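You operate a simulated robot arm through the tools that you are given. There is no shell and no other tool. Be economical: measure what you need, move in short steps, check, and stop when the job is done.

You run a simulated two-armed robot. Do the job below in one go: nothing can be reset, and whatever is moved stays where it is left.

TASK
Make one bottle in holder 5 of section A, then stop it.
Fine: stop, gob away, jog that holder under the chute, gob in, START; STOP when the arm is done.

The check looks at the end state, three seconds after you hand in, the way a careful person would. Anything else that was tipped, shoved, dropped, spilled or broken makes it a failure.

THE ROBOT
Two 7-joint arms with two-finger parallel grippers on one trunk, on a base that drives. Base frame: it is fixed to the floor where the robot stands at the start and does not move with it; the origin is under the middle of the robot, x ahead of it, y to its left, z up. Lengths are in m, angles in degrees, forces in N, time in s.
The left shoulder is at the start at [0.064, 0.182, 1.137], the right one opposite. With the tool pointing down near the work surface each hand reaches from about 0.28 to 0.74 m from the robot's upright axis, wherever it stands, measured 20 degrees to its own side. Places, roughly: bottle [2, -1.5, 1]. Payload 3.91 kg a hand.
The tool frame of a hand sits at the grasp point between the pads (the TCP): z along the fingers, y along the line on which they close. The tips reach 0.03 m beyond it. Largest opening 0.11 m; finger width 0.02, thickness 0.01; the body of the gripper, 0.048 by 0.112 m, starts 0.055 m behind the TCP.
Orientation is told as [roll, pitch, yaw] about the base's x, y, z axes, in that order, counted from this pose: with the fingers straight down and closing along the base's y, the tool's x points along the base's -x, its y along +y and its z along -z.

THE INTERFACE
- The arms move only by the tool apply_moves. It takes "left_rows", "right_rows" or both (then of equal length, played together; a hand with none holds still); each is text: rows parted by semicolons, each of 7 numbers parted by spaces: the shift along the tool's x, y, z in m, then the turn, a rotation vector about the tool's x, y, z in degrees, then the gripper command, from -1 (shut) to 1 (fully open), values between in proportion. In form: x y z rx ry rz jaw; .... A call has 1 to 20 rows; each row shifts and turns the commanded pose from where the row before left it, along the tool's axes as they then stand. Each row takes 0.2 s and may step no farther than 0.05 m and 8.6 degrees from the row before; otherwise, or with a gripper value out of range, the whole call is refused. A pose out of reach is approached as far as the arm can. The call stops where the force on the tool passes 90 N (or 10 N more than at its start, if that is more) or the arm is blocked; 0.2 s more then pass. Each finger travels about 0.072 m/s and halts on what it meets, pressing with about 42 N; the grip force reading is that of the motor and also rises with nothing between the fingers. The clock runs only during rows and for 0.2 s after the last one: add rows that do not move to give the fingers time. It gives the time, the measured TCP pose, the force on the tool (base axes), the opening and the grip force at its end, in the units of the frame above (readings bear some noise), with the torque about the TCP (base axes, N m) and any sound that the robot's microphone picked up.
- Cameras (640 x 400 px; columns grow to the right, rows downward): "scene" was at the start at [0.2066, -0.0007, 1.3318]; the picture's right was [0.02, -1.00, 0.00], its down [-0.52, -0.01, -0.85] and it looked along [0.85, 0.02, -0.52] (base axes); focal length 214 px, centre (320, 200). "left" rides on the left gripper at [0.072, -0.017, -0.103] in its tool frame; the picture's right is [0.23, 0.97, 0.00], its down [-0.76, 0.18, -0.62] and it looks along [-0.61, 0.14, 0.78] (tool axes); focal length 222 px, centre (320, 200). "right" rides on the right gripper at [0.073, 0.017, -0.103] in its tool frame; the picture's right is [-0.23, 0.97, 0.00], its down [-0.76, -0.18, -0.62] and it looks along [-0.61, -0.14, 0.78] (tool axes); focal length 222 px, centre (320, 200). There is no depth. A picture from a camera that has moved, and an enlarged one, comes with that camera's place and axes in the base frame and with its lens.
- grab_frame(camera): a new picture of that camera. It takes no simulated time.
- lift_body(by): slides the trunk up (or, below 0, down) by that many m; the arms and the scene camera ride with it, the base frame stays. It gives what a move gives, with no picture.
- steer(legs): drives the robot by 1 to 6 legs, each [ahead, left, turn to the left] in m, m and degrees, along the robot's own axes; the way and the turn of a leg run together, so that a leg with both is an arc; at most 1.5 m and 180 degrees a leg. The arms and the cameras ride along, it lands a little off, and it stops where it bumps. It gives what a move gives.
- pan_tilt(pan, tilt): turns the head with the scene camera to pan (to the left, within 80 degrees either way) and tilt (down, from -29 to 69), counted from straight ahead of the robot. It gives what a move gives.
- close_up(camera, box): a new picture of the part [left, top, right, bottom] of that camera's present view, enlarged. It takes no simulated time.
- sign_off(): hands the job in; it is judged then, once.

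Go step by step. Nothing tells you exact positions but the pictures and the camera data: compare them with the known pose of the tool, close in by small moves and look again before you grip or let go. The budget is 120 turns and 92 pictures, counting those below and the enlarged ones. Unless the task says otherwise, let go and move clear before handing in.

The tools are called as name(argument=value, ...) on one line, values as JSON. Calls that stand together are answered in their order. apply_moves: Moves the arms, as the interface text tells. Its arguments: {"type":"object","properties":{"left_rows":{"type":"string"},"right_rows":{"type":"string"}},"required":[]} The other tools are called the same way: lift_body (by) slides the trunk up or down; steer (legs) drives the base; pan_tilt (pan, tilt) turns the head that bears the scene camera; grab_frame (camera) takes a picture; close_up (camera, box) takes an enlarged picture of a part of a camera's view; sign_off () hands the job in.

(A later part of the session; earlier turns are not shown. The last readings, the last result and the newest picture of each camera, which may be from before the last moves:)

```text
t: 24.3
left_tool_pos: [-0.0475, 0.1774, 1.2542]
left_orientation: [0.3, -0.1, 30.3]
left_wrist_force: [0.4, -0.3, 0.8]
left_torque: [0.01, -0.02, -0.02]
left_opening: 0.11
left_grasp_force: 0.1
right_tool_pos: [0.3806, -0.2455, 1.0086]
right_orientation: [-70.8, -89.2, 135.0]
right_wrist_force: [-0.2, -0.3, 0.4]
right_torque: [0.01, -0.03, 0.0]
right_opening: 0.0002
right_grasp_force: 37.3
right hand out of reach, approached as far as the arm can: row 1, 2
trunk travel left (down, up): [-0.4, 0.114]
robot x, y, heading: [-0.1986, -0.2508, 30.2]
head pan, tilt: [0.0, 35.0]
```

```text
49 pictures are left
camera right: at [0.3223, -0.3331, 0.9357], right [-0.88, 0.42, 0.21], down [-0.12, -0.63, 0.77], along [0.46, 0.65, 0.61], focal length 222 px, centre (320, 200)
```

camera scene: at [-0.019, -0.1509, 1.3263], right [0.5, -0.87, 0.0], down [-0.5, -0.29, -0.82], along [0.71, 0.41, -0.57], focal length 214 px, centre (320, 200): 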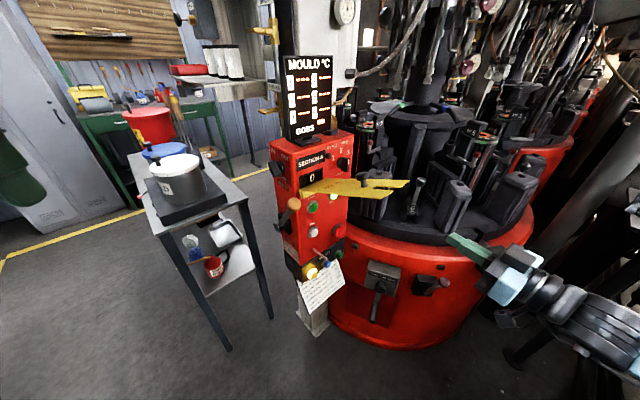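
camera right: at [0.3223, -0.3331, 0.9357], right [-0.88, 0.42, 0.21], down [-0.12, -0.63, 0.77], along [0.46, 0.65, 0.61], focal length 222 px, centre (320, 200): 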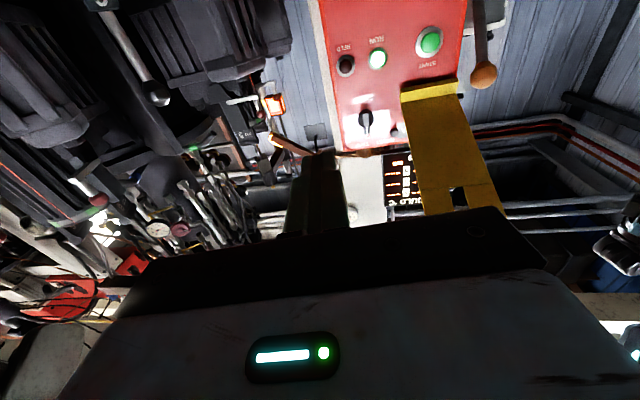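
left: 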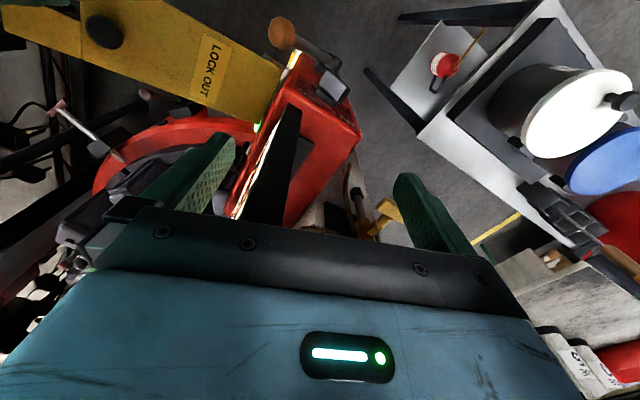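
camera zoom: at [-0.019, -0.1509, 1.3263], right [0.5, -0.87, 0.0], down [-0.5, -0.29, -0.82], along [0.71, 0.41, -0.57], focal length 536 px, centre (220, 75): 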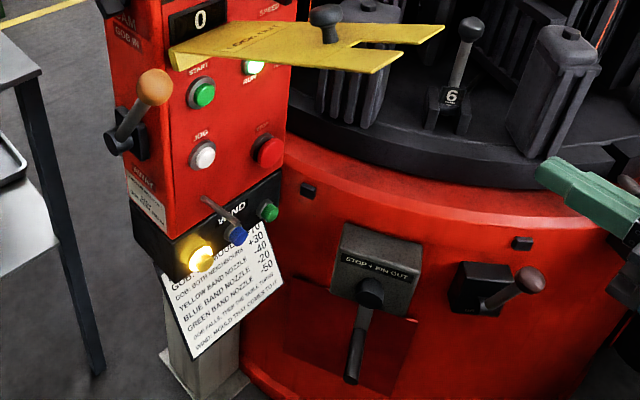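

The step was too long; retrying with shorter rows.

apply_moves(right_rows="0.044 0.0193 0 -8.5 0 0 -1;0.044 0.0193 0 0 0 0 -1;0.044 0 0.02 0 0 0 -1;0 0 0.045 0 0 0 -1;0 0 0.045 0 0 0 -1;0 0 0.04 0 0 0 -1;0 0 0.04 0 0 0 -1;0 0 0 0 0 0 -1")

close_up(camera="scene", box=[260, 170, 460, 330])

```text
t: 26.1
left_tool_pos: [-0.047, 0.1764, 1.2543]
left_orientation: [0.2, -0.2, 30.4]
left_wrist_force: [1.2, -0.9, -0.3]
left_torque: [0.02, 0.0, 0.0]
left_opening: 0.1103
left_grasp_force: 0.2
right_tool_pos: [0.4023, -0.0508, 0.8727]
right_orientation: [-62.7, -89.1, 135.5]
right_wrist_force: [-0.2, -0.6, 0.2]
right_torque: [0.01, 0.01, 0.01]
right_opening: 0.0
right_grasp_force: 37.2
trunk travel left (down, up): [-0.4, 0.114]
robot x, y, heading: [-0.2002, -0.2514, 29.8]
head pan, tilt: [0.0, 35.0]
```

```text
2.50 times, centred on (360, 250) of scene
camera zoom: at [-0.0189, -0.1514, 1.3264], right [0.5, -0.87, 0.0], down [-0.5, -0.29, -0.82], along [0.71, 0.41, -0.57], focal length 536 px, centre (220, 75)
```

zoom: 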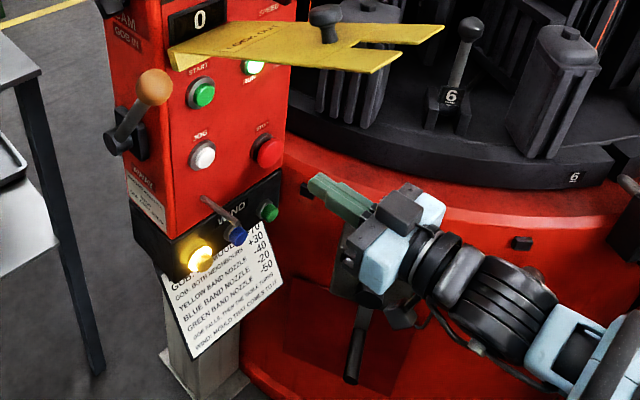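

The tip is lined up with STOP. Pressing forward gently, then retreating.

apply_moves(right_rows="0 0 0.035 0 0 0 -1;0 0 0.012 0 0 0 -1;0 0 0.008 0 0 0 -1;0 0 0.006 0 0 0 -1;0 0 0.006 0 0 0 -1;0 0 0.005 0 0 0 -1")

close_up(camera="scene", box=[260, 170, 400, 290])

```text
t: 27.5
left_tool_pos: [-0.046, 0.1794, 1.2558]
left_orientation: [0.2, -0.1, 30.3]
left_wrist_force: [-0.3, 0.9, -0.6]
left_torque: [0.0, -0.02, 0.02]
left_opening: 0.1101
left_grasp_force: 0.1
right_tool_pos: [0.4236, 0.0182, 0.8731]
right_orientation: [-62.2, -89.2, 135.0]
right_wrist_force: [0.7, -0.1, -0.5]
right_torque: [0.01, 0.02, 0.0]
right_opening: 0.0001
right_grasp_force: 37.7
trunk travel left (down, up): [-0.4, 0.114]
robot x, y, heading: [-0.196, -0.2518, 30.1]
head pan, tilt: [0.0, 35.0]
```

```text
3.33 times, centred on (330, 230) of scene
camera zoom: at [-0.0187, -0.1506, 1.3263], right [0.5, -0.87, 0.0], down [-0.5, -0.29, -0.82], along [0.71, 0.41, -0.57], focal length 715 px, centre (287, 100)
```

zoom: 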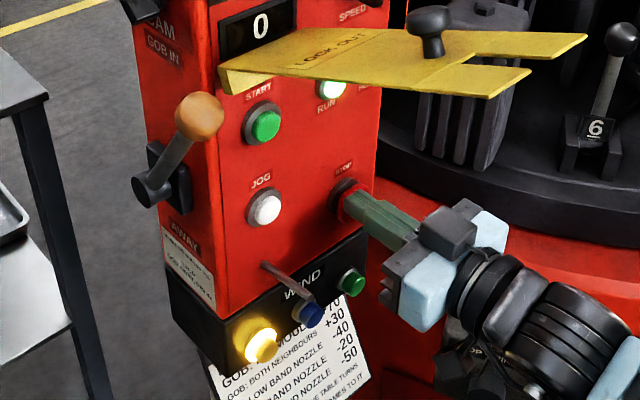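

Almost at the button; a few more millimetres.

apply_moves(right_rows="0 0 0.005 0 0 0 -1;0 0 0.005 0 0 0 -1;0 0 0.005 0 0 0 -1")

close_up(camera="scene", box=[260, 170, 400, 290])

```text
t: 28.3
left_tool_pos: [-0.0473, 0.1748, 1.2566]
left_orientation: [0.3, -0.2, 30.4]
left_wrist_force: [0.3, 0.9, 0.8]
left_torque: [0.02, 0.04, 0.02]
left_opening: 0.1099
left_grasp_force: 0.1
right_tool_pos: [0.4276, 0.0285, 0.8737]
right_orientation: [-60.5, -89.2, 133.1]
right_wrist_force: [-12.9, -27.2, 1.9]
right_torque: [-0.23, 0.09, -0.02]
right_opening: 0.0002
right_grasp_force: 37.0
trunk travel left (down, up): [-0.4, 0.114]
robot x, y, heading: [-0.1957, -0.251, 30.0]
head pan, tilt: [0.0, 35.0]
heard: click
```

```text
3.33 times, centred on (330, 230) of scene
camera zoom: at [-0.0204, -0.1546, 1.3267], right [0.5, -0.87, 0.0], down [-0.5, -0.28, -0.82], along [0.71, 0.41, -0.57], focal length 715 px, centre (287, 100)
```

zoom: 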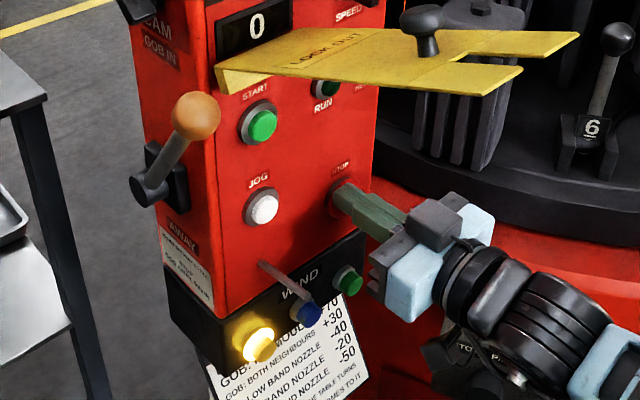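

STOP clicked and the RUN lamp went out. Now I back the right hand off and bring the left hand horizontal for the gob lever.

apply_moves(right_rows="0 0 -0.03 0 0 0 -1;0 0 -0.04 0 0 0 -1;0 0 -0.04 0 0 0 -1;0 0 0 0 0 0 -1;0 0 0 0 0 0 -1;0 0 0 0 0 0 -1;0 0 0 0 0 0 -1;0 0 0 0 0 0 -1;0 0 0 0 0 0 -1;0 0 0 0 0 0 -1;0 0 0 0 0 0 -1;0 0 0 0 0 0 -1;0 0 0 0 0 0 -1;0 0 0 0 0 0 -1;0 0 0 0 0 0 -1;0 0 0 0 0 0 -1;0 0 0 0 0 0 -1", left_rows="-0.045 0 0 0 0 0 -1;-0.045 0 0 0 0 0 -1;-0.045 0 0 0 0 0 -1;0 0 0.03 0 0 7.6 -1;0 0 0.03 0 0 7.6 -1;0 0 0.03 0 0 7.6 -1;0 0 0 0 -8.2 7.6 -1;0 0 0 0 -8.2 0 -1;0 0 0 0 -8.2 0 -1;0 0 0 0 -8.2 0 -1;0 0 0 0 -8.2 0 -1;0 0 0 0 -8.2 0 -1;0 0 0 0 -8.2 0 -1;0 0 0 0 -8.2 0 -1;0 0 0 0 -8.2 0 -1;0 0 0 0 -8.2 0 -1;0 0 0 0 -8.0 0 -1")

grab_frame(camera="scene")

```text
refused: row 7 steps farther than a row can; nothing moved
```

```text
45 pictures are left
camera scene: at [-0.0204, -0.1546, 1.3267], right [0.5, -0.87, 0.0], down [-0.5, -0.28, -0.82], along [0.71, 0.41, -0.57], focal length 214 px, centre (320, 200)
```

scene: 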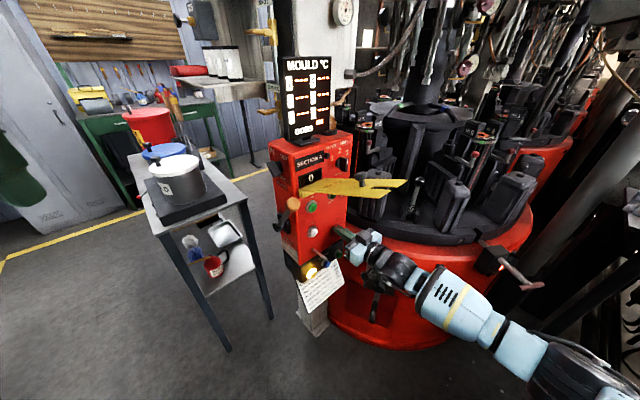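

Combined turn was too big in row 7; I'll split it and stop bundling pictures with long moves.

apply_moves(right_rows="0 0 -0.03 0 0 0 -1;0 0 -0.04 0 0 0 -1;0 0 -0.04 0 0 0 -1;0 0 0 0 0 0 -1;0 0 0 0 0 0 -1;0 0 0 0 0 0 -1;0 0 0 0 0 0 -1;0 0 0 0 0 0 -1;0 0 0 0 0 0 -1;0 0 0 0 0 0 -1;0 0 0 0 0 0 -1;0 0 0 0 0 0 -1;0 0 0 0 0 0 -1;0 0 0 0 0 0 -1;0 0 0 0 0 0 -1;0 0 0 0 0 0 -1;0 0 0 0 0 0 -1;0 0 0 0 0 0 -1", left_rows="-0.045 0 0 0 0 0 -1;-0.045 0 0 0 0 0 -1;-0.045 0 0 0 0 0 -1;0 0 0.03 0 0 8 -1;0 0 0.03 0 0 8 -1;0 0 0.03 0 0 8 -1;0 0 0 0 0 8 -1;0 0 0 0 -8.2 0 -1;0 0 0 0 -8.2 0 -1;0 0 0 0 -8.2 0 -1;0 0 0 0 -8.2 0 -1;0 0 0 0 -8.2 0 -1;0 0 0 0 -8.2 0 -1;0 0 0 0 -8.2 0 -1;0 0 0 0 -8.2 0 -1;0 0 0 0 -8.2 0 -1;0 0 0 0 -8.2 0 -1;0 0 0 0 -8.0 0 -1")

```text
t: 32.1
left_tool_pos: [0.0691, 0.2465, 1.165]
left_orientation: [-23.5, -89.8, 21.6]
left_wrist_force: [0.5, 0.4, -0.9]
left_torque: [0.01, 0.01, -0.01]
left_opening: 0.0
left_grasp_force: 38.0
right_tool_pos: [0.3949, -0.0738, 0.8743]
right_orientation: [-60.5, -89.2, 133.3]
right_wrist_force: [0.4, -0.1, -1.1]
right_torque: [-0.04, 0.01, 0.06]
right_opening: 0.0
right_grasp_force: 37.8
trunk travel left (down, up): [-0.4, 0.114]
robot x, y, heading: [-0.1956, -0.249, 30.3]
head pan, tilt: [0.0, 35.0]
```

Left hand is horizontal heading ~0°. Moving near the lever, inner/upper side, stopping short.

apply_moves(left_rows="0.035 -0.03 0 0 0 0 -1;0.035 -0.03 0 0 0 0 -1;0.035 -0.03 0 0 0 0 -1;0 0 0.045 0 0 0 -1;0 0 0.045 0 0 0 -1;0 0 0.04 0 0 0 -1;0 0 0 0 0 0 -1")

close_up(camera="scene", box=[230, 170, 370, 290])

grab_frame(camera="left")

```text
t: 33.7
left_tool_pos: [0.057, 0.2576, 1.0953]
left_orientation: [55.3, -89.7, -56.9]
left_wrist_force: [0.5, -0.8, 0.8]
left_torque: [0.03, 0.01, 0.03]
left_opening: 0.0
left_grasp_force: 38.1
left hand out of reach, approached as far as the arm can: row 1, 2, 3, 4, 5, 6
right_tool_pos: [0.3946, -0.0739, 0.8728]
right_orientation: [-62.3, -89.2, 135.1]
right_wrist_force: [-1.1, 0.0, -0.5]
right_torque: [0.01, 0.03, 0.04]
right_opening: 0.0001
right_grasp_force: 37.2
trunk travel left (down, up): [-0.4, 0.114]
robot x, y, heading: [-0.1984, -0.2509, 30.0]
head pan, tilt: [0.0, 35.0]
```

```text
3.33 times, centred on (300, 230) of scene
camera zoom: at [-0.019, -0.1509, 1.3263], right [0.5, -0.87, 0.0], down [-0.5, -0.29, -0.82], along [0.71, 0.41, -0.57], focal length 715 px, centre (387, 100)
```

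zoom: 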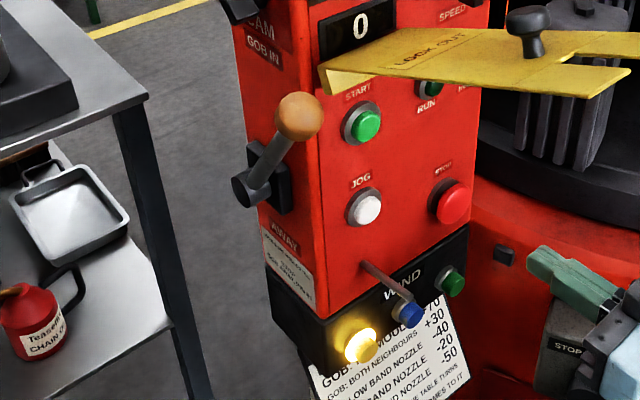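

```text
43 pictures are left
camera left: at [-0.0454, 0.2432, 1.0212], right [0.03, 0.97, -0.22], down [-0.62, 0.19, 0.76], along [0.79, 0.12, 0.61], focal length 222 px, centre (320, 200)
```

left: 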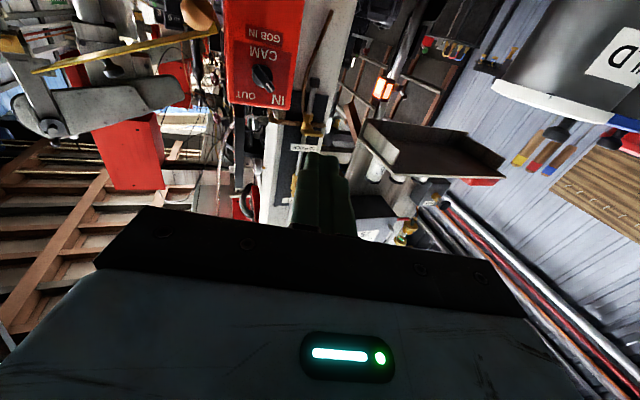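

The left arm was too folded. I'll back the base 0.09 m to give both arms room, then retry the left hand.

steer(legs=[[-0.09, 0, 0]])

apply_moves(left_rows="0 0 0.04 0 0 0 -1;0 0 0.04 0 0 0 -1;0 0 0.04 0 0 0 -1;0 0 0 0 0 0 -1")

```text
t: 34.8
left_tool_pos: [-0.0209, 0.2109, 1.0953]
left_orientation: [58.0, -89.7, -59.7]
left_wrist_force: [0.4, -0.2, 0.0]
left_torque: [0.0, 0.01, 0.02]
left_opening: 0.0002
left_grasp_force: 37.8
right_tool_pos: [0.3167, -0.118, 0.8746]
right_orientation: [-64.2, -89.1, 137.0]
right_wrist_force: [-0.1, -1.0, 0.3]
right_torque: [0.0, 0.0, 0.0]
right_opening: 0.0
right_grasp_force: 37.6
trunk travel left (down, up): [-0.4, 0.114]
robot x, y, heading: [-0.2733, -0.2896, 30.1]
head pan, tilt: [0.0, 35.0]
```

```text
t: 35.8
left_tool_pos: [-0.0136, 0.2335, 1.096]
left_orientation: [36.0, -89.6, -37.8]
left_wrist_force: [-0.4, -0.5, -0.9]
left_torque: [0.0, 0.03, -0.01]
left_opening: 0.0
left_grasp_force: 37.3
left hand out of reach, approached as far as the arm can: row 1, 2, 3
right_tool_pos: [0.318, -0.1192, 0.8736]
right_orientation: [-62.3, -89.2, 135.1]
right_wrist_force: [0.0, 0.8, 0.3]
right_torque: [0.02, 0.0, 0.01]
right_opening: 0.0
right_grasp_force: 37.4
trunk travel left (down, up): [-0.4, 0.114]
robot x, y, heading: [-0.276, -0.2959, 30.3]
head pan, tilt: [0.0, 35.0]
```

The left arm sits on a joint limit; I'll turn the tool back to the robot's forward direction and then advance.

apply_moves(left_rows="0 0 0 -8 0 0 -1;0 0 0 -8 0 0 -1;0 0 0 -8 0 0 -1;0 0 0 -8 0 0 -1;0 0 0.04 0 0 0 -1;0 0 0.04 0 0 0 -1;0 0 0.04 0 0 0 -1;0 0 0.04 0 0 0 -1;0 0 0 0 0 0 -1")

grab_frame(camera="scene")

```text
t: 37.8
left_tool_pos: [-0.1246, 0.3311, 0.9969]
left_orientation: [60.4, -89.7, -30.4]
left_wrist_force: [0.4, 0.3, -1.2]
left_torque: [0.0, -0.02, 0.01]
left_opening: 0.0003
left_grasp_force: 37.9
left hand out of reach, approached as far as the arm can: row 1, 2, 3, 4, 5, 6, 7, 8
right_tool_pos: [0.3184, -0.119, 0.8733]
right_orientation: [-61.6, -89.2, 134.3]
right_wrist_force: [0.8, 0.7, 1.0]
right_torque: [-0.02, 0.02, 0.03]
right_opening: 0.0
right_grasp_force: 37.7
trunk travel left (down, up): [-0.4, 0.114]
robot x, y, heading: [-0.2764, -0.2926, 30.0]
head pan, tilt: [0.0, 35.0]
```

```text
42 pictures are left
camera scene: at [-0.0958, -0.1953, 1.3263], right [0.5, -0.87, 0.0], down [-0.5, -0.29, -0.82], along [0.71, 0.41, -0.57], focal length 214 px, centre (320, 200)
```

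scene: 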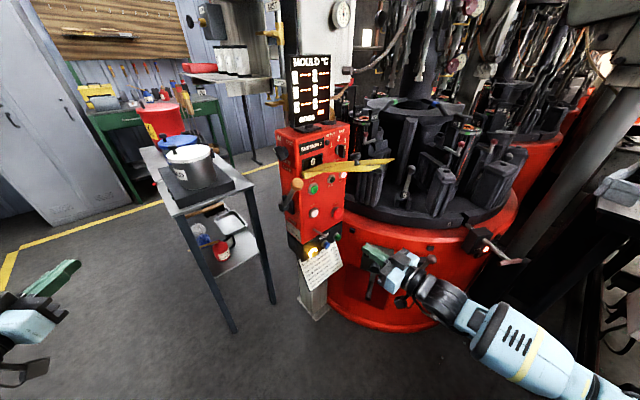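

The left arm drifted into an awkward branch. I'll lift it back up and then forward/inward with the tool aligned to the robot.

apply_moves(left_rows="-0.04 0 0.02 0 0 0 -1;-0.04 0 0.02 0 0 0 -1;-0.04 0 0.02 0 0 0 -1;-0.04 0 0 0 0 0 -1;-0.04 0 0 0 0 0 -1;0 0 0 0 0 0 -1")

apply_moves(left_rows="0 -0.04 0 0 0 0 -1;0 -0.04 0 0 0 0 -1;0 -0.03 0.03 0 0 0 -1;0 -0.03 0.03 0 0 0 -1;0 0 0 0 0 0 -1")

```text
t: 39.2
left_tool_pos: [-0.0792, 0.3587, 1.1992]
left_orientation: [74.7, -89.7, -44.3]
left_wrist_force: [0.2, 0.0, 0.0]
left_torque: [-0.02, 0.01, 0.02]
left_opening: 0.0001
left_grasp_force: 38.0
left hand out of reach, approached as far as the arm can: row 1
right_tool_pos: [0.3175, -0.1189, 0.8724]
right_orientation: [-61.5, -89.2, 134.3]
right_wrist_force: [1.1, 0.0, 0.4]
right_torque: [-0.01, 0.02, 0.02]
right_opening: 0.0
right_grasp_force: 37.4
trunk travel left (down, up): [-0.4, 0.114]
robot x, y, heading: [-0.2748, -0.2909, 29.9]
head pan, tilt: [0.0, 35.0]
```

```text
t: 40.4
left_tool_pos: [0.0417, 0.2687, 1.1995]
left_orientation: [90.9, -89.6, -60.6]
left_wrist_force: [-0.7, 0.0, -0.5]
left_torque: [0.01, -0.01, -0.01]
left_opening: 0.0004
left_grasp_force: 37.4
right_tool_pos: [0.3172, -0.1169, 0.8733]
right_orientation: [-63.6, -89.2, 136.4]
right_wrist_force: [0.2, -0.2, -0.5]
right_torque: [0.02, -0.01, 0.01]
right_opening: 0.0
right_grasp_force: 37.7
trunk travel left (down, up): [-0.4, 0.114]
robot x, y, heading: [-0.2745, -0.2919, 29.9]
head pan, tilt: [0.0, 35.0]
```

Recovered. Now inward and yaw right in small steps, keeping height, then check.

apply_moves(left_rows="0 -0.04 0 0 0 0 -1;0 -0.04 0.02 4 0 0 -1;0 -0.03 0.03 6 0 0 -1;0 -0.02 0.03 7 0 0 -1;0 -0.01 0.03 7 0 0 -1;0 0 0 0 0 0 -1")

```text
t: 41.8
left_tool_pos: [0.1917, 0.2109, 1.1916]
left_orientation: [65.4, -89.8, -59.0]
left_wrist_force: [-1.0, -0.8, 0.5]
left_torque: [-0.01, -0.04, 0.04]
left_opening: 0.0002
left_grasp_force: 38.2
left hand out of reach, approached as far as the arm can: row 1, 2
right_tool_pos: [0.3177, -0.1181, 0.8745]
right_orientation: [-62.6, -89.2, 135.3]
right_wrist_force: [0.2, -0.7, 0.1]
right_torque: [-0.03, -0.02, -0.02]
right_opening: 0.0002
right_grasp_force: 37.7
trunk travel left (down, up): [-0.4, 0.114]
robot x, y, heading: [-0.2708, -0.294, 30.1]
head pan, tilt: [0.0, 35.0]
```

Left hand at (0.19, 0.21, 1.19), heading ~6°. Lower it beside the lever.

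apply_moves(left_rows="0.035 -0.015 0 0 0 0 -1;0.035 -0.015 0 0 0 0 -1;0.035 -0.015 0 0 0 0 -1;0.025 -0.01 0 0 0 0 -1;0 0 0 0 0 0 -1")

close_up(camera="scene", box=[210, 150, 370, 270])

close_up(camera="left", box=[120, 0, 520, 240])

```text
t: 43.0
left_tool_pos: [0.1959, 0.1571, 1.0613]
left_orientation: [62.9, -89.7, -56.5]
left_wrist_force: [-0.6, 0.9, -0.5]
left_torque: [-0.03, -0.02, 0.0]
left_opening: 0.0
left_grasp_force: 37.5
right_tool_pos: [0.3171, -0.1173, 0.8739]
right_orientation: [-61.7, -89.2, 134.5]
right_wrist_force: [0.1, 0.1, -0.1]
right_torque: [-0.01, 0.02, -0.02]
right_opening: 0.0
right_grasp_force: 37.5
trunk travel left (down, up): [-0.4, 0.114]
robot x, y, heading: [-0.2716, -0.2932, 30.2]
head pan, tilt: [0.0, 35.0]
```

```text
3.33 times, centred on (290, 210) of scene
camera zoom: at [-0.096, -0.1951, 1.3263], right [0.5, -0.87, 0.0], down [-0.5, -0.29, -0.82], along [0.71, 0.41, -0.57], focal length 715 px, centre (420, 167)
```

zoom: 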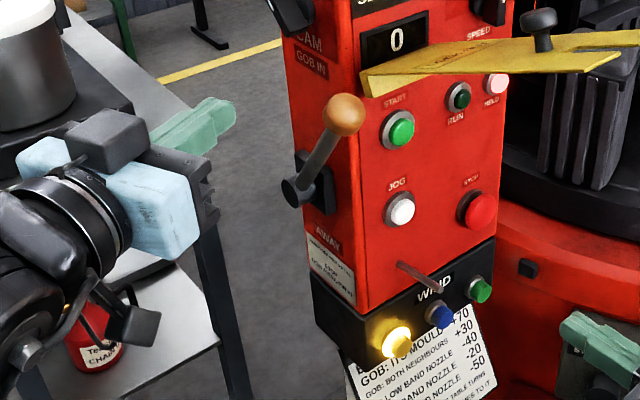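

```text
1.60 times, centred on (320, 120) of left
camera zoom: at [0.0961, 0.1287, 0.9868], right [-0.11, 0.97, -0.22], down [-0.64, 0.1, 0.76], along [0.76, 0.22, 0.61], focal length 355 px, centre (320, 328)
```

zoom: 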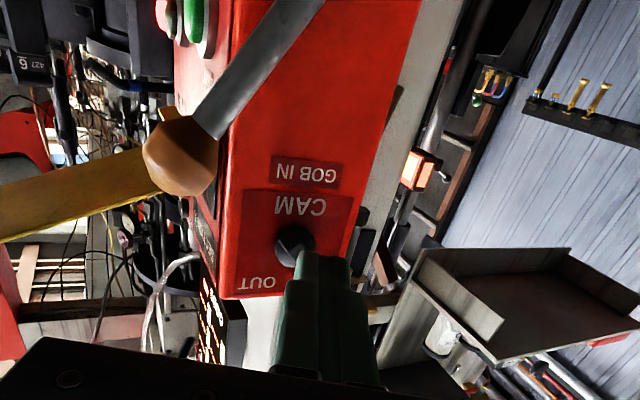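

The ball triangulates at (0.285, 0.093, 1.042), consistent. I'll slide the left finger behind the rod on its upper/inner side and look.

apply_moves(left_rows="0.01 -0.005 0.04 0 0 0 -1;0.01 -0.005 0.038 0 0 0 -1;0 0 0 0 0 0 -1")

close_up(camera="scene", box=[230, 150, 350, 250])

close_up(camera="left", box=[120, 0, 520, 240])

```text
t: 43.8
left_tool_pos: [0.2744, 0.1524, 1.0413]
left_orientation: [66.4, -89.7, -60.0]
left_wrist_force: [0.7, 0.2, -0.4]
left_torque: [-0.01, 0.02, -0.03]
left_opening: 0.0
left_grasp_force: 37.5
right_tool_pos: [0.3175, -0.1185, 0.8746]
right_orientation: [-62.4, -89.2, 135.1]
right_wrist_force: [-0.4, -1.2, 0.5]
right_torque: [-0.01, 0.0, 0.03]
right_opening: 0.0
right_grasp_force: 37.5
trunk travel left (down, up): [-0.4, 0.114]
robot x, y, heading: [-0.2727, -0.2938, 29.9]
head pan, tilt: [0.0, 35.0]
```

```text
4.00 times, centred on (290, 200) of scene
camera zoom: at [-0.0963, -0.1952, 1.3263], right [0.5, -0.87, 0.0], down [-0.5, -0.29, -0.82], along [0.71, 0.41, -0.57], focal length 858 px, centre (440, 200)
```

zoom: 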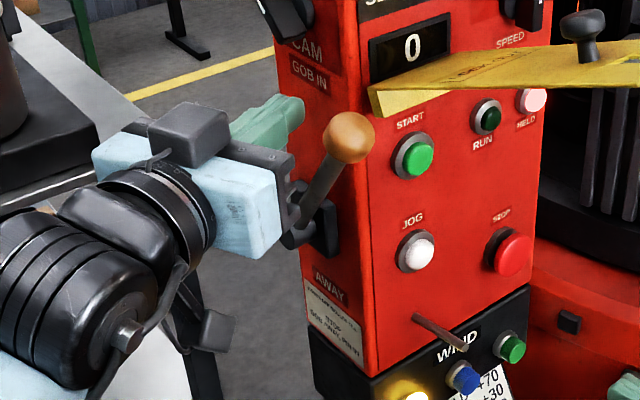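

```text
1.60 times, centred on (320, 120) of left
camera zoom: at [0.1749, 0.1254, 0.967], right [-0.11, 0.97, -0.22], down [-0.64, 0.1, 0.76], along [0.76, 0.22, 0.61], focal length 355 px, centre (320, 328)
```

zoom: 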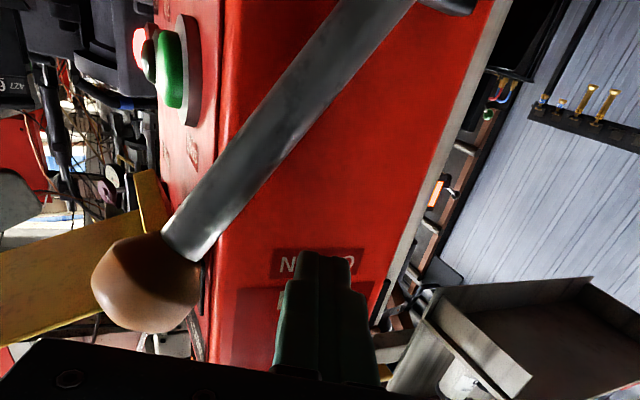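

The finger is on the upper side of the rod. Sweep the lever along its arc toward AWAY.

apply_moves(left_rows="0.021 -0.025 -0.008 0 0 0 -1;0.020 -0.0285 -0.010 0 0 0 -1;0.034 -0.020 -0.009 0 0 0 -1;0.037 -0.0064 -0.003 0 0 0 -1;0 0 0 0 0 0 -1")

close_up(camera="scene", box=[230, 150, 350, 250])

```text
t: 45.0
left_tool_pos: [0.2671, 0.1374, 1.0167]
left_orientation: [29.9, -89.7, -24.1]
left_wrist_force: [0.7, 0.8, -0.7]
left_torque: [-0.03, 0.04, 0.0]
left_opening: 0.0001
left_grasp_force: 37.8
left hand out of reach, approached as far as the arm can: row 1, 2, 3, 4
right_tool_pos: [0.3188, -0.1185, 0.8741]
right_orientation: [-61.9, -89.2, 134.7]
right_wrist_force: [0.2, 0.4, 0.2]
right_torque: [0.01, 0.0, 0.01]
right_opening: 0.0
right_grasp_force: 37.9
trunk travel left (down, up): [-0.4, 0.114]
robot x, y, heading: [-0.2785, -0.294, 30.0]
head pan, tilt: [0.0, 35.0]
```

```text
4.00 times, centred on (290, 200) of scene
camera zoom: at [-0.0958, -0.1954, 1.3263], right [0.5, -0.87, 0.0], down [-0.5, -0.29, -0.82], along [0.71, 0.41, -0.57], focal length 858 px, centre (440, 200)
```

zoom: 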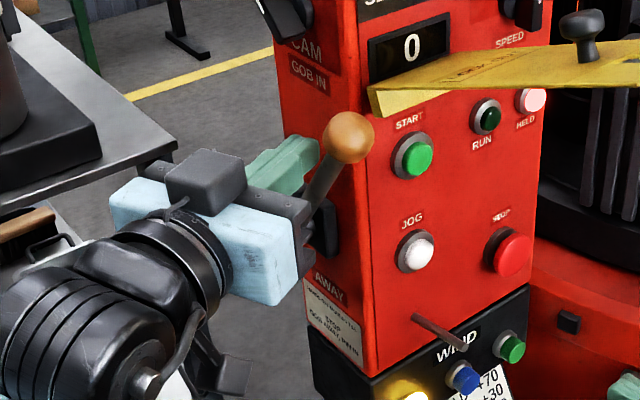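

The left arm can't go further inward here. I'll pull the finger back, shift the base 0.10 m right, and retry.

apply_moves(left_rows="-0.02 0.01 -0.04 0 0 0 -1;0 0.01 -0.045 0 0 0 -1;0 0 0 0 0 0 -1", right_rows="0 0 -0.04 0 0 0 -1;0 0 -0.03 0 0 0 -1;0 0 0 0 0 0 -1")

steer(legs=[[-0.02, -0.1, 0]])

```text
t: 45.8
left_tool_pos: [0.1839, 0.1488, 1.0386]
left_orientation: [48.1, -89.7, -41.8]
left_wrist_force: [-0.7, -0.5, -0.2]
left_torque: [-0.01, 0.01, 0.0]
left_opening: 0.0
left_grasp_force: 38.1
right_tool_pos: [0.2968, -0.1861, 0.8736]
right_orientation: [-63.3, -89.2, 136.1]
right_wrist_force: [-0.4, 0.4, 0.2]
right_torque: [0.01, 0.03, -0.02]
right_opening: 0.0
right_grasp_force: 37.3
trunk travel left (down, up): [-0.4, 0.114]
robot x, y, heading: [-0.2733, -0.2974, 30.1]
head pan, tilt: [0.0, 35.0]
```

```text
t: 47.3
left_tool_pos: [0.2114, 0.0603, 1.0395]
left_orientation: [70.0, -89.9, -63.6]
left_wrist_force: [-0.6, 0.0, 0.1]
left_torque: [-0.02, 0.01, 0.0]
left_opening: 0.0
left_grasp_force: 37.7
right_tool_pos: [0.3226, -0.271, 0.8759]
right_orientation: [-87.6, -89.3, 160.6]
right_wrist_force: [0.4, -0.6, -1.3]
right_torque: [0.01, 0.02, -0.02]
right_opening: 0.0001
right_grasp_force: 37.4
trunk travel left (down, up): [-0.4, 0.114]
robot x, y, heading: [-0.2446, -0.3839, 29.9]
head pan, tilt: [0.0, 35.0]
stopped in leg 1: the robot was blocked; the commanded pose is now the measured one
```

The drive was blocked near its end; I'll check what was touched.

pan_tilt(pan=-60, tilt=50)

grab_frame(camera="scene")

```text
t: 48.6
left_tool_pos: [0.2124, 0.0606, 1.0396]
left_orientation: [71.1, -89.9, -64.8]
left_wrist_force: [-0.2, 0.9, 0.7]
left_torque: [-0.03, -0.01, 0.0]
left_opening: 0.0002
left_grasp_force: 38.0
right_tool_pos: [0.3225, -0.2713, 0.8753]
right_orientation: [-83.2, -89.4, 156.4]
right_wrist_force: [0.0, 0.2, 0.4]
right_torque: [0.01, -0.02, -0.02]
right_opening: 0.0
right_grasp_force: 37.2
trunk travel left (down, up): [-0.4, 0.114]
robot x, y, heading: [-0.2431, -0.3804, 29.8]
head pan, tilt: [-60.0, 50.0]
```

```text
36 pictures are left
camera scene: at [-0.0777, -0.365, 1.3048], right [-0.5, -0.87, 0.0], down [-0.66, 0.38, -0.64], along [0.56, -0.32, -0.76], focal length 214 px, centre (320, 200)
```

scene: 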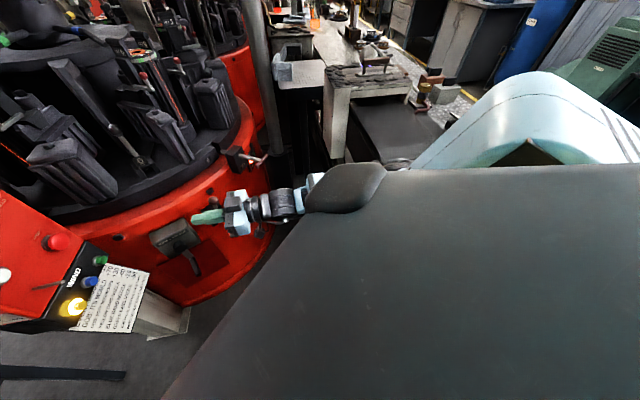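

Probably the right elbow or base grazed the side bench. I back off left 2 cm and check that bench.

steer(legs=[[0, 0.025, 0]])

pan_tilt(pan=-80, tilt=25)

grab_frame(camera="scene")

grab_frame(camera="right")

```text
t: 49.5
left_tool_pos: [0.2007, 0.0804, 1.0375]
left_orientation: [57.1, -89.9, -50.9]
left_wrist_force: [-0.5, -0.4, -0.5]
left_torque: [0.01, 0.01, 0.0]
left_opening: 0.0
left_grasp_force: 37.0
right_tool_pos: [0.3132, -0.2508, 0.8743]
right_orientation: [-83.5, -89.5, 156.5]
right_wrist_force: [-0.1, 0.6, 0.1]
right_torque: [-0.04, -0.01, 0.0]
right_opening: 0.0
right_grasp_force: 37.7
trunk travel left (down, up): [-0.4, 0.114]
robot x, y, heading: [-0.2603, -0.3608, 29.9]
head pan, tilt: [-60.0, 50.0]
```

```text
t: 50.4
left_tool_pos: [0.2001, 0.0816, 1.0384]
left_orientation: [57.6, -89.7, -51.3]
left_wrist_force: [0.4, -0.2, 0.1]
left_torque: [0.0, 0.0, 0.0]
left_opening: 0.0002
left_grasp_force: 37.8
right_tool_pos: [0.3119, -0.251, 0.8756]
right_orientation: [-85.5, -89.5, 158.4]
right_wrist_force: [-1.1, -0.1, 0.2]
right_torque: [-0.02, -0.03, 0.01]
right_opening: 0.0002
right_grasp_force: 38.0
trunk travel left (down, up): [-0.4, 0.114]
robot x, y, heading: [-0.2576, -0.3618, 30.0]
head pan, tilt: [-80.0, 25.0]
```

```text
35 pictures are left
camera scene: at [-0.0953, -0.3774, 1.342], right [-0.77, -0.64, 0.0], down [-0.27, 0.32, -0.91], along [0.58, -0.69, -0.42], focal length 214 px, centre (320, 200)
```

scene: 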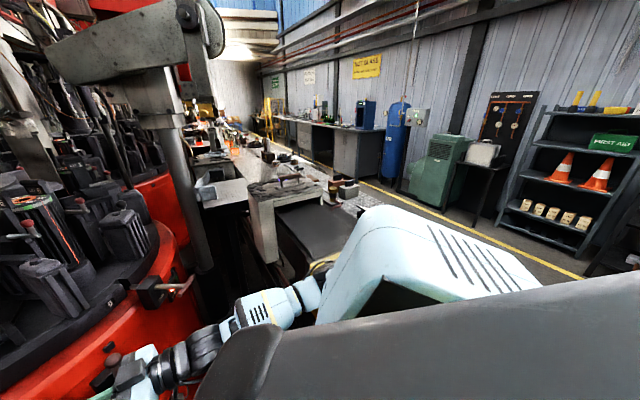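

```text
34 pictures are left
camera right: at [0.2668, -0.3455, 0.8029], right [-0.93, 0.28, 0.22], down [-0.02, -0.65, 0.76], along [0.36, 0.71, 0.61], focal length 222 px, centre (320, 200)
```

right: 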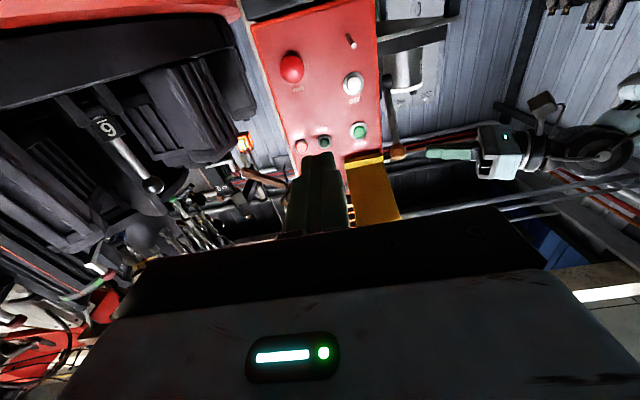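

The bench looks undisturbed. Plan: retract the left hand, move the base left and turn to heading ~5° so the left arm faces the lever squarely.

apply_moves(left_rows="0 0 -0.04 0 0 0 -1;0 0 -0.04 0 0 0 -1;0 0 -0.04 0 0 0 -1;0 0 0 0 0 0 -1")

steer(legs=[[0, 0.186, 0], [0, 0, -25]])

pan_tilt(pan=10, tilt=35)

grab_frame(camera="scene")

```text
t: 51.4
left_tool_pos: [0.0823, 0.0669, 1.0389]
left_orientation: [53.6, -89.7, -47.2]
left_wrist_force: [0.7, -0.7, -0.4]
left_torque: [-0.01, 0.0, -0.02]
left_opening: 0.0
left_grasp_force: 37.8
right_tool_pos: [0.3129, -0.2507, 0.8745]
right_orientation: [-84.6, -89.6, 157.6]
right_wrist_force: [1.0, -0.4, -0.5]
right_torque: [0.0, 0.0, 0.04]
right_opening: 0.0001
right_grasp_force: 38.0
trunk travel left (down, up): [-0.4, 0.114]
robot x, y, heading: [-0.2506, -0.3606, 30.3]
head pan, tilt: [-80.0, 25.0]
```

```text
t: 54.9
left_tool_pos: [0.1399, 0.0412, 1.0374]
left_orientation: [58.2, -89.7, -77.2]
left_wrist_force: [0.7, 0.3, -0.1]
left_torque: [-0.03, 0.01, 0.02]
left_opening: 0.0001
left_grasp_force: 37.8
right_tool_pos: [0.2144, -0.3453, 0.8749]
right_orientation: [-86.5, -89.5, 134.5]
right_wrist_force: [-0.3, -0.3, 0.6]
right_torque: [0.01, -0.02, 0.0]
right_opening: 0.0002
right_grasp_force: 37.6
trunk travel left (down, up): [-0.4, 0.114]
robot x, y, heading: [-0.3445, -0.203, 4.6]
head pan, tilt: [-80.0, 25.0]
```

```text
t: 56.5
left_tool_pos: [0.1392, 0.0397, 1.039]
left_orientation: [58.3, -89.8, -77.4]
left_wrist_force: [0.3, 1.0, 0.5]
left_torque: [0.04, 0.05, -0.01]
left_opening: 0.0001
left_grasp_force: 37.8
right_tool_pos: [0.2126, -0.3445, 0.8751]
right_orientation: [-86.7, -89.5, 134.5]
right_wrist_force: [0.7, -0.1, 0.1]
right_torque: [-0.03, 0.0, -0.02]
right_opening: 0.0002
right_grasp_force: 37.8
trunk travel left (down, up): [-0.4, 0.114]
robot x, y, heading: [-0.3462, -0.2058, 4.7]
head pan, tilt: [10.0, 35.0]
```

```text
33 pictures are left
camera scene: at [-0.1463, -0.1734, 1.3263], right [0.25, -0.97, 0.0], down [-0.55, -0.15, -0.82], along [0.79, 0.21, -0.57], focal length 214 px, centre (320, 200)
```

scene: 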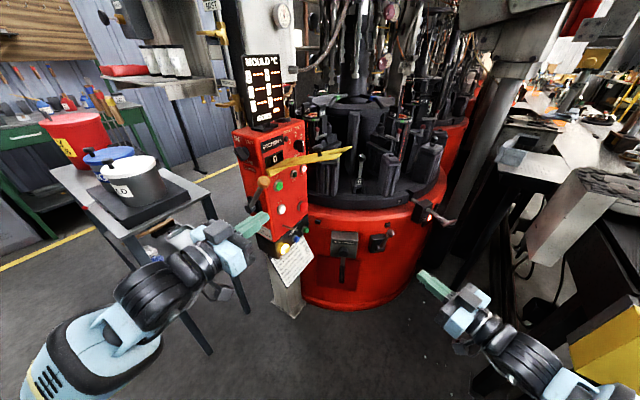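

Good geometry now. Slide left of the lever, then in behind the rod.

apply_moves(left_rows="0 0.041 0 0 0 0 -1;0 0.041 0 0 0 0 -1;0 0.041 0 0 0 0 -1;0 0.041 0.025 0 0 0 -1;0 0 0.04 0 0 0 -1;0 0 0.04 0 0 0 -1;0 0 0 0 0 0 -1")

close_up(camera="scene", box=[200, 130, 320, 230])

```text
t: 58.1
left_tool_pos: [0.2919, 0.1638, 1.0377]
left_orientation: [66.8, -89.7, -85.8]
left_wrist_force: [0.5, 0.1, 0.3]
left_torque: [-0.01, 0.02, 0.0]
left_opening: 0.0002
left_grasp_force: 38.4
right_tool_pos: [0.2132, -0.3448, 0.8759]
right_orientation: [-87.7, -89.5, 135.5]
right_wrist_force: [-0.1, 0.2, 0.5]
right_torque: [0.0, 0.0, -0.01]
right_opening: 0.0
right_grasp_force: 37.2
trunk travel left (down, up): [-0.4, 0.114]
robot x, y, heading: [-0.3457, -0.2027, 4.7]
head pan, tilt: [10.0, 35.0]
```

```text
4.00 times, centred on (260, 180) of scene
camera zoom: at [-0.1469, -0.173, 1.3264], right [0.26, -0.97, 0.0], down [-0.55, -0.15, -0.82], along [0.79, 0.21, -0.57], focal length 858 px, centre (560, 280)
```

zoom: 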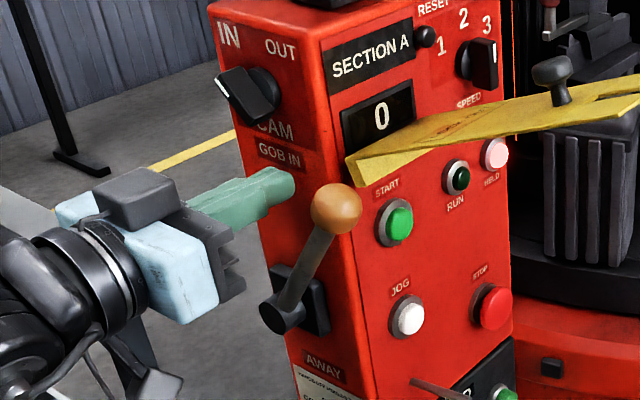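

Finger in place above the rod. Sweep down to horizontal.

apply_moves(left_rows="0.019 -0.030 0 0 0 0 -1;0.020 -0.031 0 0 0 0 -1;0.034 -0.024 0 0 0 0 -1;0.037 -0.009 0 0 0 0 -1;0 0 0 0 0 0 -1")

close_up(camera="scene", box=[200, 130, 320, 230])

```text
t: 59.4
left_tool_pos: [0.2622, 0.0718, 0.9286]
left_orientation: [61.2, -89.8, -80.1]
left_wrist_force: [0.1, -0.5, 0.0]
left_torque: [-0.02, 0.02, -0.01]
left_opening: 0.0
left_grasp_force: 37.7
right_tool_pos: [0.2134, -0.3444, 0.8752]
right_orientation: [-87.7, -89.4, 135.4]
right_wrist_force: [0.7, 0.1, -0.4]
right_torque: [0.0, -0.01, -0.01]
right_opening: 0.0001
right_grasp_force: 37.7
trunk travel left (down, up): [-0.4, 0.114]
robot x, y, heading: [-0.3454, -0.2062, 4.7]
head pan, tilt: [10.0, 35.0]
```

```text
4.00 times, centred on (260, 180) of scene
camera zoom: at [-0.1464, -0.1734, 1.3263], right [0.26, -0.97, 0.0], down [-0.55, -0.15, -0.82], along [0.79, 0.21, -0.57], focal length 858 px, centre (560, 280)
```

zoom: 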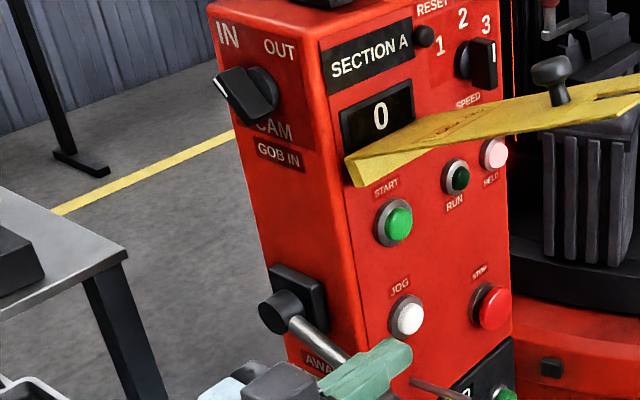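

The lever moved freely. Continue down to the end stop.

apply_moves(left_rows="0.037 0.005 0 0 0 0 -1;0.032 0.02 0 0 0 0 -1;0.012 0.014 0 0 0 0 -1;0 0 0 0 0 0 -1")

close_up(camera="scene", box=[200, 150, 340, 260])

```text
t: 60.0
left_tool_pos: [0.2634, 0.0766, 0.9045]
left_orientation: [174.7, -84.0, 163.8]
left_wrist_force: [-34.4, -17.8, 31.0]
left_torque: [-0.03, -0.14, -0.1]
left_opening: 0.0002
left_grasp_force: 37.3
right_tool_pos: [0.209, -0.3455, 0.8766]
right_orientation: [-100.8, -89.3, 148.6]
right_wrist_force: [0.3, 0.7, 0.5]
right_torque: [0.04, 0.02, -0.03]
right_opening: 0.0002
right_grasp_force: 37.6
trunk travel left (down, up): [-0.4, 0.114]
robot x, y, heading: [-0.3495, -0.2044, 4.8]
head pan, tilt: [10.0, 35.0]
stopped in row 3 (left hand): the force on the tool passed its limit at 99 N (the readings are from after the stop); the commanded pose is now the measured one
```

```text
3.64 times, centred on (270, 205) of scene
camera zoom: at [-0.1523, -0.1734, 1.3269], right [0.26, -0.97, 0.0], down [-0.55, -0.15, -0.82], along [0.79, 0.21, -0.57], focal length 780 px, centre (502, 182)
```

zoom: 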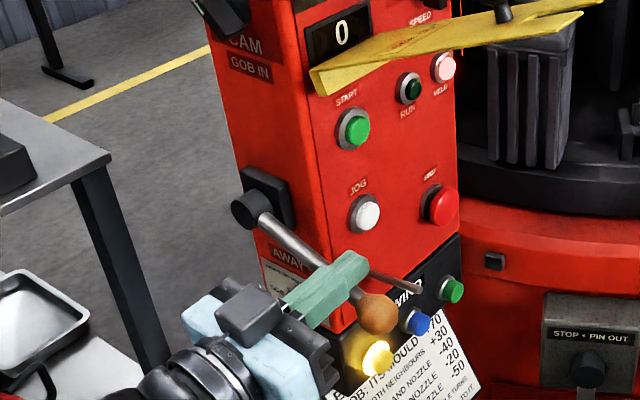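

The lever hit a stop around the AWAY label. I'll ease the finger off upward and see whether it stays and whether the display/chute changed.

apply_moves(left_rows="-0.02 0 0 0 0 0 -1;-0.02 0 -0.03 0 0 0 -1;0 0 -0.04 0 0 0 -1;0 0 -0.04 0 0 0 -1;0 0 0 0 0 0 -1")

close_up(camera="scene", box=[200, 40, 340, 260])

close_up(camera="scene", box=[270, 0, 450, 200])

```text
t: 61.2
left_tool_pos: [0.1644, 0.121, 0.926]
left_orientation: [173.2, -85.8, 166.1]
left_wrist_force: [-0.1, 0.8, 0.8]
left_torque: [-0.02, -0.01, -0.01]
left_opening: 0.0
left_grasp_force: 37.8
right_tool_pos: [0.2122, -0.3464, 0.8757]
right_orientation: [-85.4, -89.5, 133.2]
right_wrist_force: [1.1, 0.0, 0.1]
right_torque: [-0.03, 0.0, 0.0]
right_opening: 0.0
right_grasp_force: 37.7
trunk travel left (down, up): [-0.4, 0.114]
robot x, y, heading: [-0.3496, -0.2054, 4.6]
head pan, tilt: [10.0, 35.0]
```

```text
1.82 times, centred on (270, 150) of scene
camera zoom: at [-0.1462, -0.1742, 1.3262], right [0.25, -0.97, 0.0], down [-0.56, -0.15, -0.82], along [0.79, 0.21, -0.57], focal length 390 px, centre (411, 291)
```

zoom: 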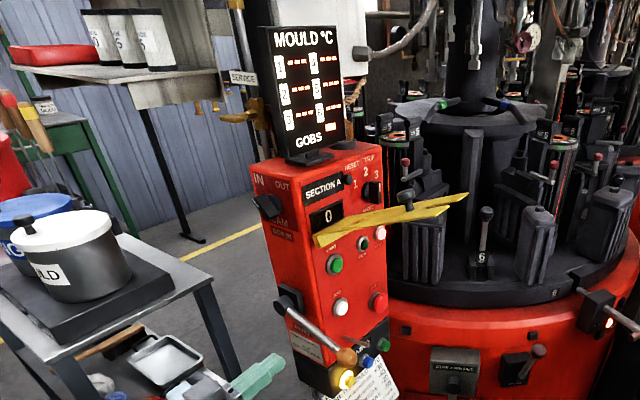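

```text
2.00 times, centred on (360, 100) of scene
camera zoom: at [-0.1462, -0.1742, 1.3262], right [0.25, -0.97, 0.0], down [-0.56, -0.15, -0.82], along [0.79, 0.21, -0.57], focal length 429 px, centre (240, 400)
```

zoom: 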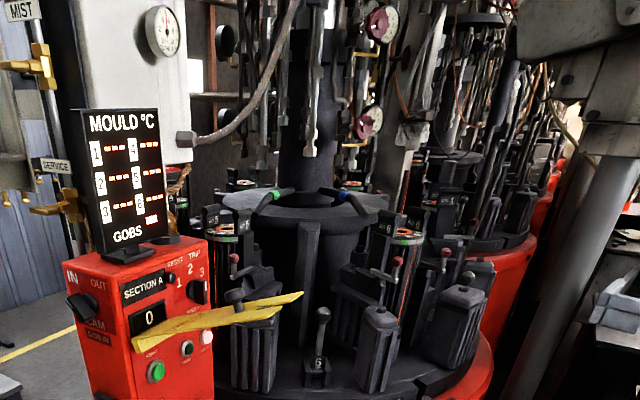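

The lever stays at AWAY. Now find the chute over the table.

close_up(camera="scene", box=[335, 0, 435, 110])

pan_tilt(pan=0, tilt=5)

close_up(camera="scene", box=[220, 60, 420, 260])

```text
3.64 times, centred on (385, 55) of scene
camera zoom: at [-0.1462, -0.1742, 1.3262], right [0.25, -0.97, 0.0], down [-0.56, -0.15, -0.82], along [0.79, 0.21, -0.57], focal length 780 px, centre (84, 727)
```

zoom: 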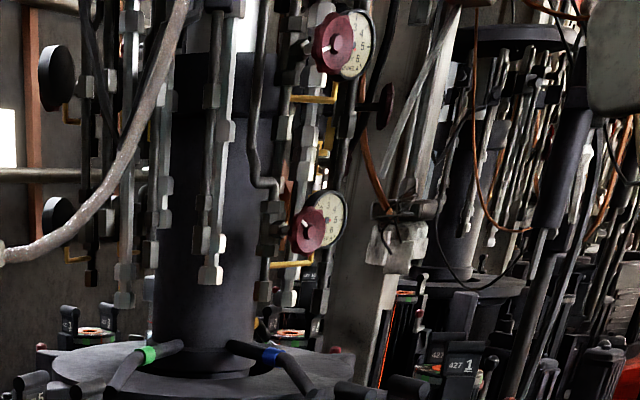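

```text
t: 62.1
left_tool_pos: [0.1659, 0.1199, 0.9254]
left_orientation: [173.7, -85.6, 165.7]
left_wrist_force: [0.7, -0.3, 0.8]
left_torque: [0.02, 0.0, 0.0]
left_opening: 0.0002
left_grasp_force: 37.3
right_tool_pos: [0.2127, -0.3457, 0.8758]
right_orientation: [-86.6, -89.5, 134.3]
right_wrist_force: [0.5, -0.7, -0.6]
right_torque: [0.03, -0.03, -0.03]
right_opening: 0.0
right_grasp_force: 37.5
trunk travel left (down, up): [-0.4, 0.114]
robot x, y, heading: [-0.3478, -0.2061, 4.5]
head pan, tilt: [0.0, 5.0]
```

```text
2.00 times, centred on (320, 160) of scene
camera zoom: at [-0.1404, -0.1888, 1.3744], right [0.08, -1.0, 0.0], down [-0.09, -0.01, -1.0], along [0.99, 0.08, -0.09], focal length 429 px, centre (320, 280)
```

zoom: 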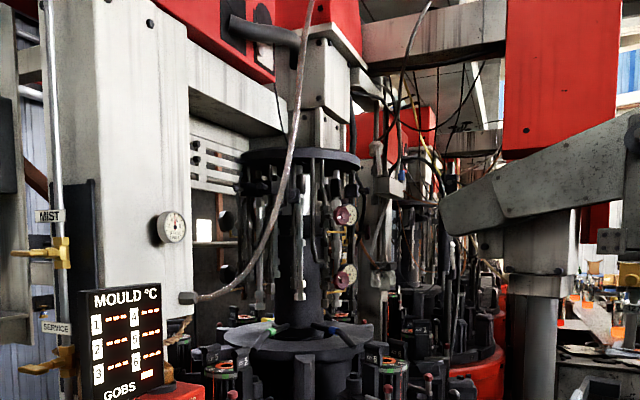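

No clear chute yet; I'll look at the overall top structure from here once.

lift_body(by=0.11)

pan_tilt(pan=-12, tilt=12)

grab_frame(camera="scene")

close_up(camera="scene", box=[230, 160, 450, 300])

```text
t: 63.6
left_tool_pos: [0.1637, 0.1217, 1.0332]
left_orientation: [174.6, -85.7, 164.6]
left_wrist_force: [0.3, -0.9, 0.5]
left_torque: [0.0, -0.05, 0.01]
left_opening: 0.0001
left_grasp_force: 37.8
right_tool_pos: [0.2123, -0.3452, 0.9841]
right_orientation: [-72.2, -89.5, 120.0]
right_wrist_force: [0.3, 0.1, 0.1]
right_torque: [0.03, -0.01, -0.01]
right_opening: 0.0
right_grasp_force: 38.1
trunk travel left (down, up): [-0.51, 0.004]
robot x, y, heading: [-0.3517, -0.2023, 4.7]
head pan, tilt: [0.0, 5.0]
```

```text
t: 64.3
left_tool_pos: [0.1635, 0.121, 1.0357]
left_orientation: [173.7, -85.7, 165.4]
left_wrist_force: [0.3, 0.8, -0.3]
left_torque: [-0.01, -0.01, -0.01]
left_opening: 0.0
left_grasp_force: 37.7
right_tool_pos: [0.2124, -0.3453, 0.986]
right_orientation: [-88.2, -89.4, 136.1]
right_wrist_force: [0.1, -0.4, 0.4]
right_torque: [0.0, 0.01, -0.01]
right_opening: 0.0
right_grasp_force: 38.1
trunk travel left (down, up): [-0.51, 0.004]
robot x, y, heading: [-0.3511, -0.2022, 4.6]
head pan, tilt: [-12.0, 12.0]
```

```text
25 pictures are left
camera scene: at [-0.2383, -0.2163, 1.493], right [-0.13, -0.99, 0.0], down [-0.21, 0.03, -0.98], along [0.97, -0.12, -0.21], focal length 214 px, centre (320, 200)
```

scene: 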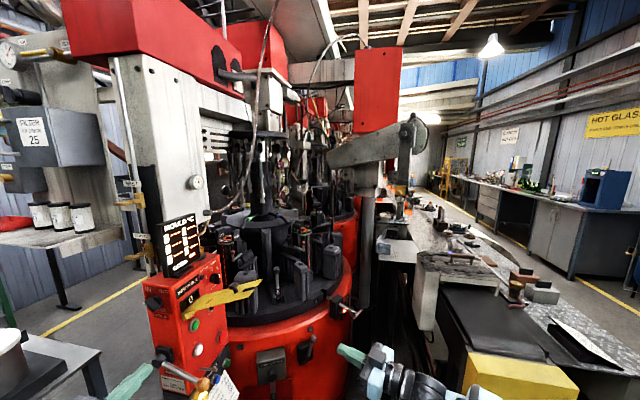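

```text
2.86 times, centred on (340, 230) of scene
camera zoom: at [-0.2383, -0.2163, 1.493], right [-0.13, -0.99, 0.0], down [-0.21, 0.03, -0.98], along [0.97, -0.12, -0.21], focal length 613 px, centre (263, 114)
```

zoom: 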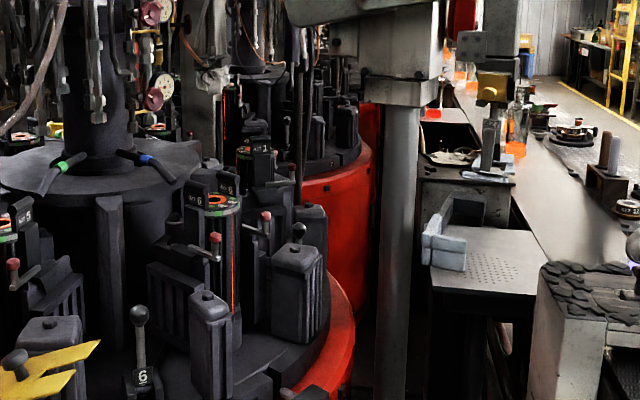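

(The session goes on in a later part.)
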